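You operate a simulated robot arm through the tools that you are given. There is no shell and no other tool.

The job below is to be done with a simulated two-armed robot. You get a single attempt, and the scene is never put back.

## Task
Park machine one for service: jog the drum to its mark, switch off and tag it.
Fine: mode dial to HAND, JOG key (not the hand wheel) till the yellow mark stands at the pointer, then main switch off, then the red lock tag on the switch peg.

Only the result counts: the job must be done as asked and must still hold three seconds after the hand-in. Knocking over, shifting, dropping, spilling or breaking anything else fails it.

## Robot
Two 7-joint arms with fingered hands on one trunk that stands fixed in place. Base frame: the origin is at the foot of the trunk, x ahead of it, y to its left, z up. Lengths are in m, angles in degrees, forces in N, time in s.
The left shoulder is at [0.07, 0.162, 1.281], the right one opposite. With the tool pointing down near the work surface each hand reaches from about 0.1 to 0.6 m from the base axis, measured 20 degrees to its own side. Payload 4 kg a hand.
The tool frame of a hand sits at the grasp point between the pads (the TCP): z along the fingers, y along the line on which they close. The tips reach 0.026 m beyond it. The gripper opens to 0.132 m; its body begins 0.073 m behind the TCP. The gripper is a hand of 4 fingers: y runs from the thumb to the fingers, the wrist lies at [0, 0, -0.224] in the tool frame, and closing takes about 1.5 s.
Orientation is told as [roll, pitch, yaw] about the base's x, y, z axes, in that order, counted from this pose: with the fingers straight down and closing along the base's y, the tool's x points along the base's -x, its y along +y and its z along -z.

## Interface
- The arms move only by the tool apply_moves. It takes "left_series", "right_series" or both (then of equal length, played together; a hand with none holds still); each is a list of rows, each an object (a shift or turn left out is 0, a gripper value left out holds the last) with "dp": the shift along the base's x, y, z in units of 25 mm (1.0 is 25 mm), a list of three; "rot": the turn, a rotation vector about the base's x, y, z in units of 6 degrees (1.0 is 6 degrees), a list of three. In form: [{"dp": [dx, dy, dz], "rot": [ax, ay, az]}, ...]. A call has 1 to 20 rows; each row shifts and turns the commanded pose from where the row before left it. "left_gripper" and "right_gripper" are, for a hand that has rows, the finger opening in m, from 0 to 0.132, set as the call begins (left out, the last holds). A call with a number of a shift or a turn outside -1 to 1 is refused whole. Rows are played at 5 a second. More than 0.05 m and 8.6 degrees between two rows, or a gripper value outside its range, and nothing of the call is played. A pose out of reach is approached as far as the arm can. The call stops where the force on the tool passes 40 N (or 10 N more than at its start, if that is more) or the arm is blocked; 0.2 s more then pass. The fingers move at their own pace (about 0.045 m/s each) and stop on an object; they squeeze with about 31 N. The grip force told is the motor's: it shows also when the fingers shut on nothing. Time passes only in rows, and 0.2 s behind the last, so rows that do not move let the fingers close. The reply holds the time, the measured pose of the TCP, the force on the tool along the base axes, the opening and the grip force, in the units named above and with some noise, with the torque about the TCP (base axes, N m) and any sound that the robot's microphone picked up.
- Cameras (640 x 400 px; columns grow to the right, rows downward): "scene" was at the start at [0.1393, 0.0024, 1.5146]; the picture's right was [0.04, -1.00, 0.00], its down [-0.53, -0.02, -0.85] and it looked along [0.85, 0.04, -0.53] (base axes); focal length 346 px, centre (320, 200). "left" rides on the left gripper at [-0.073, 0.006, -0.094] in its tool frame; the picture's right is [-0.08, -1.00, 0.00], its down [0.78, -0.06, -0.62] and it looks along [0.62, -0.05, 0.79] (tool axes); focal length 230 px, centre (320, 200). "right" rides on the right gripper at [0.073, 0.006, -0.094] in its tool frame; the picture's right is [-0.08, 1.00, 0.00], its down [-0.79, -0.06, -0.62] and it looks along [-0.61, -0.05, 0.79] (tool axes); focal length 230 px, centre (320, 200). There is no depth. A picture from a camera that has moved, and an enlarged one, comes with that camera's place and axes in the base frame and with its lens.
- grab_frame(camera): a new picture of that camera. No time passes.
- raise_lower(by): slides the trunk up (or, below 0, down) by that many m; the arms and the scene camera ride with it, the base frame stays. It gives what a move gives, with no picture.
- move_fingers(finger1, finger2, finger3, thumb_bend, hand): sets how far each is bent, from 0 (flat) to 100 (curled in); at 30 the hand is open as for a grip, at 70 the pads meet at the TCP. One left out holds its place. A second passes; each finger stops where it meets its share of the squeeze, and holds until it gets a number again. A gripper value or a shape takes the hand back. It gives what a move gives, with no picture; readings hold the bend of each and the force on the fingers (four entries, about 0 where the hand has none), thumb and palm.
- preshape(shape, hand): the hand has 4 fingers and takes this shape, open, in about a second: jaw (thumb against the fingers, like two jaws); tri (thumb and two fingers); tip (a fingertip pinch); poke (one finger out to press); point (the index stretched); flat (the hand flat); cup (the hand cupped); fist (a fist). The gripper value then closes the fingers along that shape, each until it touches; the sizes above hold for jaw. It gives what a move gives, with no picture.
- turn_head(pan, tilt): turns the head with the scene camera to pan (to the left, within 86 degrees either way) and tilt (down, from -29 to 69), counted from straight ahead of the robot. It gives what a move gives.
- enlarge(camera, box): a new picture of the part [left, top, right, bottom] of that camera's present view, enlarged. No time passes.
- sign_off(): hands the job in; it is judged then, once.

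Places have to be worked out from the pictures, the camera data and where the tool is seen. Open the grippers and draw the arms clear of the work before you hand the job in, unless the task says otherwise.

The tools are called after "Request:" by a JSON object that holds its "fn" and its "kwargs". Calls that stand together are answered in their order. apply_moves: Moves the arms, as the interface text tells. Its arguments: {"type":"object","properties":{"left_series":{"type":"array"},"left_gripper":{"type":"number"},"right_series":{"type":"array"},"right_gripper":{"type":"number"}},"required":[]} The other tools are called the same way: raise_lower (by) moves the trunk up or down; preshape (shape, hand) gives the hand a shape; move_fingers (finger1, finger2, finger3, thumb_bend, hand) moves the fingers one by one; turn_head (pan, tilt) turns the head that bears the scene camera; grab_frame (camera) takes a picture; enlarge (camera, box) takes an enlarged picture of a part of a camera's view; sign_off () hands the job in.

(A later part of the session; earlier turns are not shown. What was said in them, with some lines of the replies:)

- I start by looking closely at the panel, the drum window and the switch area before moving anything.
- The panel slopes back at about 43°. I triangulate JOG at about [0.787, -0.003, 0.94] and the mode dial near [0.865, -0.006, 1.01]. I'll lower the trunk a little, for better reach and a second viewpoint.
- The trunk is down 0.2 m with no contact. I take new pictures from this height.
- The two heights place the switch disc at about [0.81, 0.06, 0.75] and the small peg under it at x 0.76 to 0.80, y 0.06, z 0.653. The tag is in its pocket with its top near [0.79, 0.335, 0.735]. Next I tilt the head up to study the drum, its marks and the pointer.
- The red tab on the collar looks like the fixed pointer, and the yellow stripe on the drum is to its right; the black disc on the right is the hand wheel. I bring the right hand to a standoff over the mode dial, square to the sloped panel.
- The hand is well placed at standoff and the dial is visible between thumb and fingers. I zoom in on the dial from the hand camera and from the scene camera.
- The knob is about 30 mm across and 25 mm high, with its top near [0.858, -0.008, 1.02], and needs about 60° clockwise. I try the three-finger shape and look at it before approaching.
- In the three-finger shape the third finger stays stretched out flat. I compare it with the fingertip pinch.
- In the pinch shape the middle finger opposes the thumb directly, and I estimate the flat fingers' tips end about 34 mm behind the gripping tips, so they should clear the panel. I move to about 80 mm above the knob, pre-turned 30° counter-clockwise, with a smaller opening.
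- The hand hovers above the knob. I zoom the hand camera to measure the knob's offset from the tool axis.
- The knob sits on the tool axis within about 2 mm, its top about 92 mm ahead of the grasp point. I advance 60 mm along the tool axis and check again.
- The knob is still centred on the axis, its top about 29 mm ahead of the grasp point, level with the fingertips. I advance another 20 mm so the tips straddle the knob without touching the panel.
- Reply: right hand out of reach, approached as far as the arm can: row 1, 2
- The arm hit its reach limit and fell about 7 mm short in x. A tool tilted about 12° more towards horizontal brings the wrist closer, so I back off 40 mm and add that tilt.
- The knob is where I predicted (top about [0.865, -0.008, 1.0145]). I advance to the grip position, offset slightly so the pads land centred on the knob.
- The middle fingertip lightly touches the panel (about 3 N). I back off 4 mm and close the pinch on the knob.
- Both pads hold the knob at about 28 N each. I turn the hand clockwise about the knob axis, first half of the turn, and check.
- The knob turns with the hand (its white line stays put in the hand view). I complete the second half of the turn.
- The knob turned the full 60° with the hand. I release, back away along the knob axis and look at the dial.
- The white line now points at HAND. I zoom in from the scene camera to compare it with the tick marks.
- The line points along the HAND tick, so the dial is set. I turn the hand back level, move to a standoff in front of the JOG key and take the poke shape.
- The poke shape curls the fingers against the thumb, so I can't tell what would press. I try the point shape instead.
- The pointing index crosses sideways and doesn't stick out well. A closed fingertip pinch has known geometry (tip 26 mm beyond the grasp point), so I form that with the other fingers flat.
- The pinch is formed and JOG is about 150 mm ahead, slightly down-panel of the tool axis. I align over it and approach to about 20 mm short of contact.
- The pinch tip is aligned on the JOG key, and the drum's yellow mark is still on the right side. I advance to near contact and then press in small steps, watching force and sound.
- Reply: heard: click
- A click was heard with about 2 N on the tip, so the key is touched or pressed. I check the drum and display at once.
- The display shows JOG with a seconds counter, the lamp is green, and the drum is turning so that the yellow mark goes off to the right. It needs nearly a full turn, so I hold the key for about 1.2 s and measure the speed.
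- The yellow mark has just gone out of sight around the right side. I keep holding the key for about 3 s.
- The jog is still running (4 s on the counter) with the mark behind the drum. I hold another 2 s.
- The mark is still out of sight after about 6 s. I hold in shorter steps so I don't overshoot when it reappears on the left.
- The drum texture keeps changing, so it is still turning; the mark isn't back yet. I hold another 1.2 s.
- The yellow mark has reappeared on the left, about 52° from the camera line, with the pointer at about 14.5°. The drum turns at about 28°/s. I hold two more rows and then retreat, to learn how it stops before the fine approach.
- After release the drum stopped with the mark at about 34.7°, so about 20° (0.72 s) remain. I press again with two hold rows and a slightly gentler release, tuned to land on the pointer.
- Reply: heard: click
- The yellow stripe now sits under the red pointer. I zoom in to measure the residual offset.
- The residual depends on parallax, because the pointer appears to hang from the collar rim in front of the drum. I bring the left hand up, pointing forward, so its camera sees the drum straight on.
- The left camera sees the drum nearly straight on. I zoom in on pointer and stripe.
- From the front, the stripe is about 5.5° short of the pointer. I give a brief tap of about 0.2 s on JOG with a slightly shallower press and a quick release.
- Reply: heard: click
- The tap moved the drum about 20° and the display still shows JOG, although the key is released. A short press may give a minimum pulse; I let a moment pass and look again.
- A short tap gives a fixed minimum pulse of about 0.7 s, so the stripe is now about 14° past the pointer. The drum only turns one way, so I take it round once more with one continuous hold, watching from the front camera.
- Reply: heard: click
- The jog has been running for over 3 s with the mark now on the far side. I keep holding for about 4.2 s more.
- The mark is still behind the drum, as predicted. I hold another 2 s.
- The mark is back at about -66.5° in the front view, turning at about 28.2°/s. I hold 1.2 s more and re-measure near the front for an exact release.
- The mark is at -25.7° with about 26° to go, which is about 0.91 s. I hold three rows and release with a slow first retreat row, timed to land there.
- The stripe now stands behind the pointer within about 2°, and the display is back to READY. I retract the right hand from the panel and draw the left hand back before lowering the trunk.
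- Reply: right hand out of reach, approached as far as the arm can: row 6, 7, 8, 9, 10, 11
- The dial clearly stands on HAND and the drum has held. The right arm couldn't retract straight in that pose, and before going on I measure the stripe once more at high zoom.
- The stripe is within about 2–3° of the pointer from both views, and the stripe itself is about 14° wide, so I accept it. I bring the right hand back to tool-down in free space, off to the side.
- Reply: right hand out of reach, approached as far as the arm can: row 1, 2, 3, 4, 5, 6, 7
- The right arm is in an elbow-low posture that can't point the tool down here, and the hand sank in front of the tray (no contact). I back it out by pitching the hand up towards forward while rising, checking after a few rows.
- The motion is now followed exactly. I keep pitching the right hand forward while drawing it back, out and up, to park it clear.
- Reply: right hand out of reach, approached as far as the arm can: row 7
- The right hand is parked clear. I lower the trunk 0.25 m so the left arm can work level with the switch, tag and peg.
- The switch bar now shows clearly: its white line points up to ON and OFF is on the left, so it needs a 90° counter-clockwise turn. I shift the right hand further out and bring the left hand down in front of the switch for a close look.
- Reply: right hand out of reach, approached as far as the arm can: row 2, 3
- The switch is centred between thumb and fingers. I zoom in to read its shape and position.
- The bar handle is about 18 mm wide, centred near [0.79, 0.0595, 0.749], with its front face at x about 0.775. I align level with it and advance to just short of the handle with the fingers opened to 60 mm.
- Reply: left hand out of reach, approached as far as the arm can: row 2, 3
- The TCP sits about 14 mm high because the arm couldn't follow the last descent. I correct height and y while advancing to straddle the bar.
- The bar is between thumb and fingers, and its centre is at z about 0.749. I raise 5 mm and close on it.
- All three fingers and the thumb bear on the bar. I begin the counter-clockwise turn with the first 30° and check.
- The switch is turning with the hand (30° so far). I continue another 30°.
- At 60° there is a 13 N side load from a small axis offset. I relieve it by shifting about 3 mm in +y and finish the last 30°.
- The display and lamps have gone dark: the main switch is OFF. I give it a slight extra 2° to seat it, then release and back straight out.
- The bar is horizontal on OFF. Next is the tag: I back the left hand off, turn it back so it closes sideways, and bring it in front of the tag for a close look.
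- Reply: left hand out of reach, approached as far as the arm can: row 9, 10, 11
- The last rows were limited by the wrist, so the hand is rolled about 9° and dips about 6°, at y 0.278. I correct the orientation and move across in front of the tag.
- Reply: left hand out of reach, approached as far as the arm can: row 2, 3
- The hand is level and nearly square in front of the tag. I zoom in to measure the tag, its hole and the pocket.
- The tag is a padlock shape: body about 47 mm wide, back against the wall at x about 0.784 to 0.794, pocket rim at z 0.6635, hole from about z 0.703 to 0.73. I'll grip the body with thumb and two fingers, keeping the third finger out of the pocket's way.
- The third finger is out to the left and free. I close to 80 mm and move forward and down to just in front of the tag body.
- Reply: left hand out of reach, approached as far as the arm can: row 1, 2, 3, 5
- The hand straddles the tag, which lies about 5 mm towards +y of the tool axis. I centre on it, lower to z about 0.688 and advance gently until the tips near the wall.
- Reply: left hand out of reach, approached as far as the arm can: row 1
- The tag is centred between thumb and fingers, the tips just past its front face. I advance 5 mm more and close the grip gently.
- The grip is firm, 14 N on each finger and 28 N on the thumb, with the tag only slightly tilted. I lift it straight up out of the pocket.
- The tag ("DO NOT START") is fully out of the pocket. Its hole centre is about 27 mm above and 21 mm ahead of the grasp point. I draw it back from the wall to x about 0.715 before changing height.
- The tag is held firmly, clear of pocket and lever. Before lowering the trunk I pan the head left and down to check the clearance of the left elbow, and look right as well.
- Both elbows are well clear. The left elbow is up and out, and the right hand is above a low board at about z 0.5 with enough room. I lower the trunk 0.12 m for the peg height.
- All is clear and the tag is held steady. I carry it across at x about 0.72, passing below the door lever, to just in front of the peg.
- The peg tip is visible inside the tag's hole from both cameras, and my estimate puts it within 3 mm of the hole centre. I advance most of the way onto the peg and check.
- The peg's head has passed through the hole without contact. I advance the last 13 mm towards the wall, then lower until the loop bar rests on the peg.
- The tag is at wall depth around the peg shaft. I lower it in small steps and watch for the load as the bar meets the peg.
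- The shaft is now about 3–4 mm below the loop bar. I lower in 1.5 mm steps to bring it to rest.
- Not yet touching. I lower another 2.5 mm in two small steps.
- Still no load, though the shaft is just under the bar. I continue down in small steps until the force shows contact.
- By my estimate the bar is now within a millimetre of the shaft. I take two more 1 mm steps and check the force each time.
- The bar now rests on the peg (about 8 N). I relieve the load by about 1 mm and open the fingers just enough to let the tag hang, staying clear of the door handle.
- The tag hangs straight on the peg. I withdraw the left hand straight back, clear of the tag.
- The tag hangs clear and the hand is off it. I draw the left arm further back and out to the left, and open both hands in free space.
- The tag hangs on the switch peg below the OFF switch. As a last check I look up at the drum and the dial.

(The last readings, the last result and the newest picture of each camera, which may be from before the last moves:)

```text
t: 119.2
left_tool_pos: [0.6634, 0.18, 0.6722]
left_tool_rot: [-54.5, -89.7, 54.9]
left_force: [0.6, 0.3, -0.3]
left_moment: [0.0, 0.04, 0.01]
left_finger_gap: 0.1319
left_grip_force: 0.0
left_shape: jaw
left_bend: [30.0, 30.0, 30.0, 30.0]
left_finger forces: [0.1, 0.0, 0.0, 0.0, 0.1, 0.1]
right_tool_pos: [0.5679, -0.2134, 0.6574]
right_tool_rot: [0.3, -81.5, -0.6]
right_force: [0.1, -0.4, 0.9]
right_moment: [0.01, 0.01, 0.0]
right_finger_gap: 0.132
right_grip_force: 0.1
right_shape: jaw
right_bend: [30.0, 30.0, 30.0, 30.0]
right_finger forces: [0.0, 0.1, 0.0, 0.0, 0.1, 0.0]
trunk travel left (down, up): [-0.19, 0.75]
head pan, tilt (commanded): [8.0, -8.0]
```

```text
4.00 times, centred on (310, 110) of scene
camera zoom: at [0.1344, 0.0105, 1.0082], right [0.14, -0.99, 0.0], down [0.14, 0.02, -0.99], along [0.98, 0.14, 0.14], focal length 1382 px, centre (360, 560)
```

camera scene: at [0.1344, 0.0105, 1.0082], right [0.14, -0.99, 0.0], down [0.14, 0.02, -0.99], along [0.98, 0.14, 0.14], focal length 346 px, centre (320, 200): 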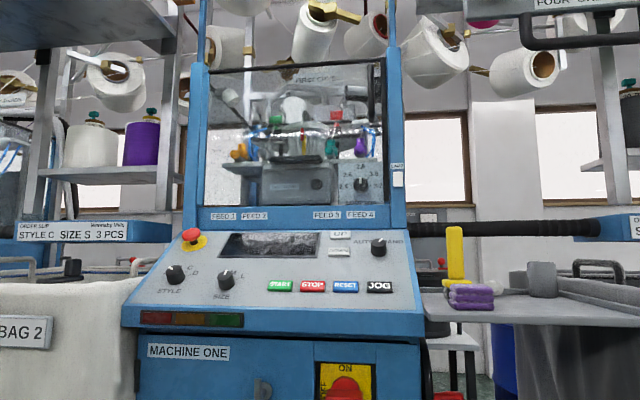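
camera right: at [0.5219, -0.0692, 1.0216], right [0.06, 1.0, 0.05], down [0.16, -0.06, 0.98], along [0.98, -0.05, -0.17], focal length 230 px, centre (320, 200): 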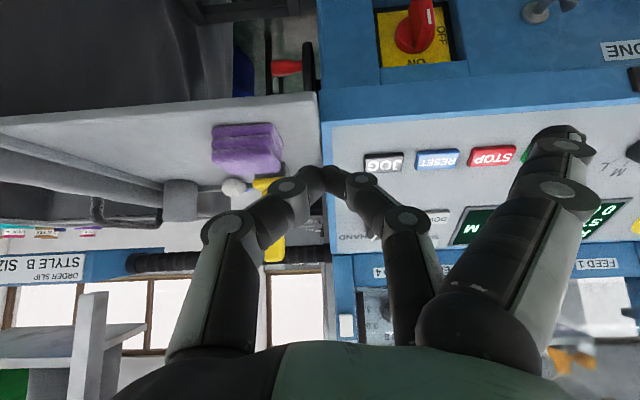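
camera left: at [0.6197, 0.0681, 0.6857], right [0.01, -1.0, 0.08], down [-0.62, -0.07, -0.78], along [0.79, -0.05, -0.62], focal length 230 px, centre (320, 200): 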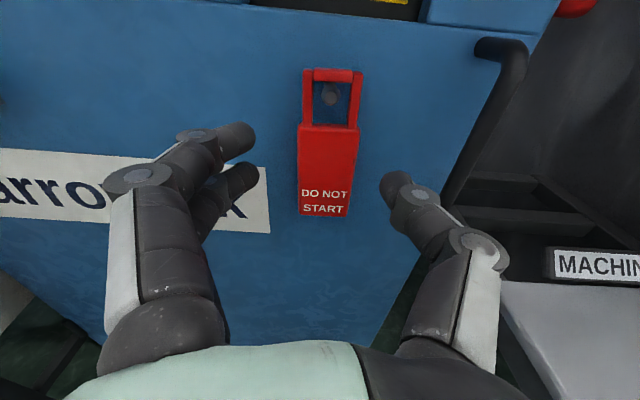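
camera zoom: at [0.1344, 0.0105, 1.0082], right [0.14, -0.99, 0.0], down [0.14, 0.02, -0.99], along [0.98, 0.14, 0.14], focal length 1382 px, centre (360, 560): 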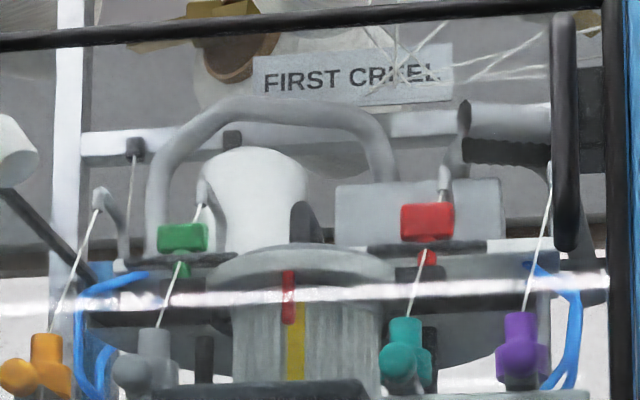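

The stripe still stands behind the pointer, the dial is on HAND, the display is dark and the tag is hanging. I draw the left arm a little further back and confirm before handing in.

Request:
{"fn": "apply_moves", "kwargs": {"left_series": [{"dp": [-0.4, 0.3, 0.8]}, {"dp": [-0.4, 0.3, 0.8]}, {"dp": [-0.4, 0.3, 0.8]}, {"dp": [-0.4, 0.3, 0.8]}, {"dp": [-0.4, 0.3, 0.6]}, {"dp": [0, 0, 0]}]}}

Request:
{"fn": "turn_head", "kwargs": {"pan": 8, "tilt": 22}}

Request:
{"fn": "grab_frame", "kwargs": {"camera": "scene"}}

Request:
{"fn": "enlarge", "kwargs": {"camera": "scene", "box": [280, 100, 440, 280]}}

```text
t: 120.6
left_tool_pos: [0.6119, 0.2183, 0.7669]
left_tool_rot: [-55.4, -89.5, 55.6]
left_force: [0.5, -0.2, -0.8]
left_moment: [-0.01, -0.01, -0.04]
left_finger_gap: 0.1319
left_grip_force: 0.1
left_shape: jaw
left_bend: [30.0, 30.0, 30.0, 30.0]
left_finger forces: [0.0, 0.1, 0.0, 0.0, 0.1, 0.0]
right_tool_pos: [0.5691, -0.2127, 0.6571]
right_tool_rot: [0.2, -81.5, -0.6]
right_force: [-0.3, -0.3, -0.4]
right_moment: [-0.05, 0.01, 0.03]
right_finger_gap: 0.132
right_grip_force: 0.0
right_shape: jaw
right_bend: [30.0, 30.0, 30.0, 30.0]
right_finger forces: [0.1, 0.1, 0.0, 0.1, 0.0, 0.1]
trunk travel left (down, up): [-0.19, 0.75]
head pan, tilt (commanded): [8.0, -8.0]
```

```text
t: 121.6
left_tool_pos: [0.6125, 0.2178, 0.7667]
left_tool_rot: [-54.6, -89.7, 54.8]
left_force: [0.9, -0.3, -0.3]
left_moment: [-0.01, -0.03, 0.0]
left_finger_gap: 0.1317
left_grip_force: 0.1
left_shape: jaw
left_bend: [30.0, 30.0, 30.0, 30.0]
left_finger forces: [0.1, 0.1, 0.0, 0.0, 0.1, 0.0]
right_tool_pos: [0.5684, -0.2133, 0.6565]
right_tool_rot: [0.3, -81.6, -0.6]
right_force: [-0.3, -0.3, -0.6]
right_moment: [0.01, 0.01, 0.0]
right_finger_gap: 0.1322
right_grip_force: 0.0
right_shape: jaw
right_bend: [30.0, 30.0, 30.0, 30.0]
right_finger forces: [0.0, 0.0, 0.0, 0.1, 0.1, 0.1]
trunk travel left (down, up): [-0.19, 0.75]
head pan, tilt (commanded): [8.0, 22.0]
```

```text
taken
camera scene: at [0.1415, 0.0115, 0.9605], right [0.14, -0.99, 0.0], down [-0.37, -0.05, -0.93], along [0.92, 0.13, -0.37], focal length 346 px, centre (320, 200)
```

scene: 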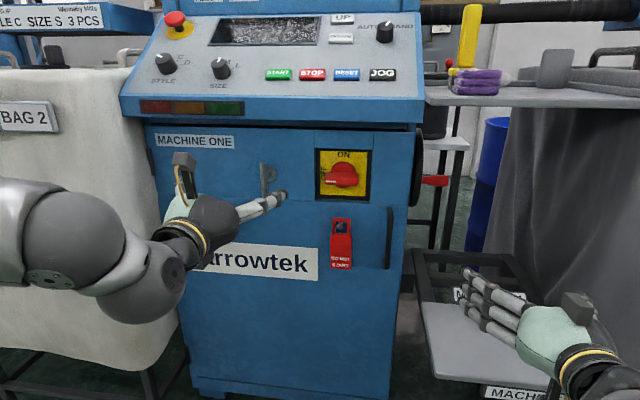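

```text
2.22 times, centred on (360, 190) of scene
camera zoom: at [0.1415, 0.0115, 0.9605], right [0.14, -0.99, 0.0], down [-0.37, -0.05, -0.93], along [0.92, 0.13, -0.37], focal length 768 px, centre (231, 222)
```

zoom: 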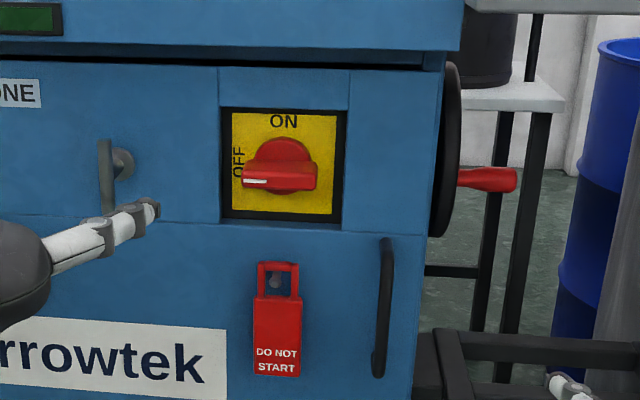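

Everything is in its final state: the dial is on HAND, the drum mark is at the pointer, the main switch is OFF, and the tag hangs on the switch peg. Both hands are open and clear, so I hand the job in.

Request:
{"fn": "sign_off", "kwargs": {}}

```text
The job is handed in.
```

Machine one is parked for service and the job is handed in. I don't have the judge's result.

- **Mode dial:** it is set to HAND.
- **Drum:** I jogged it with the JOG key only and did not touch the hand wheel. The yellow mark stands at the red pointer, about 2–3° past centre; the stripe itself is about 14° wide. A short tap on JOG runs the drum about 20°, so my first fine adjustment overshot and I took the drum round one more full turn.
- **Main switch:** it is OFF, and the display and lamps are dark.
- **Lock tag:** the red tag is out of its pocket and hangs from the peg under the switch.

No unintended contact showed in the readings beyond a light fingertip touch on the panel beside the dial, and nothing in the last pictures looks moved. Both hands are open and clear of the machine.
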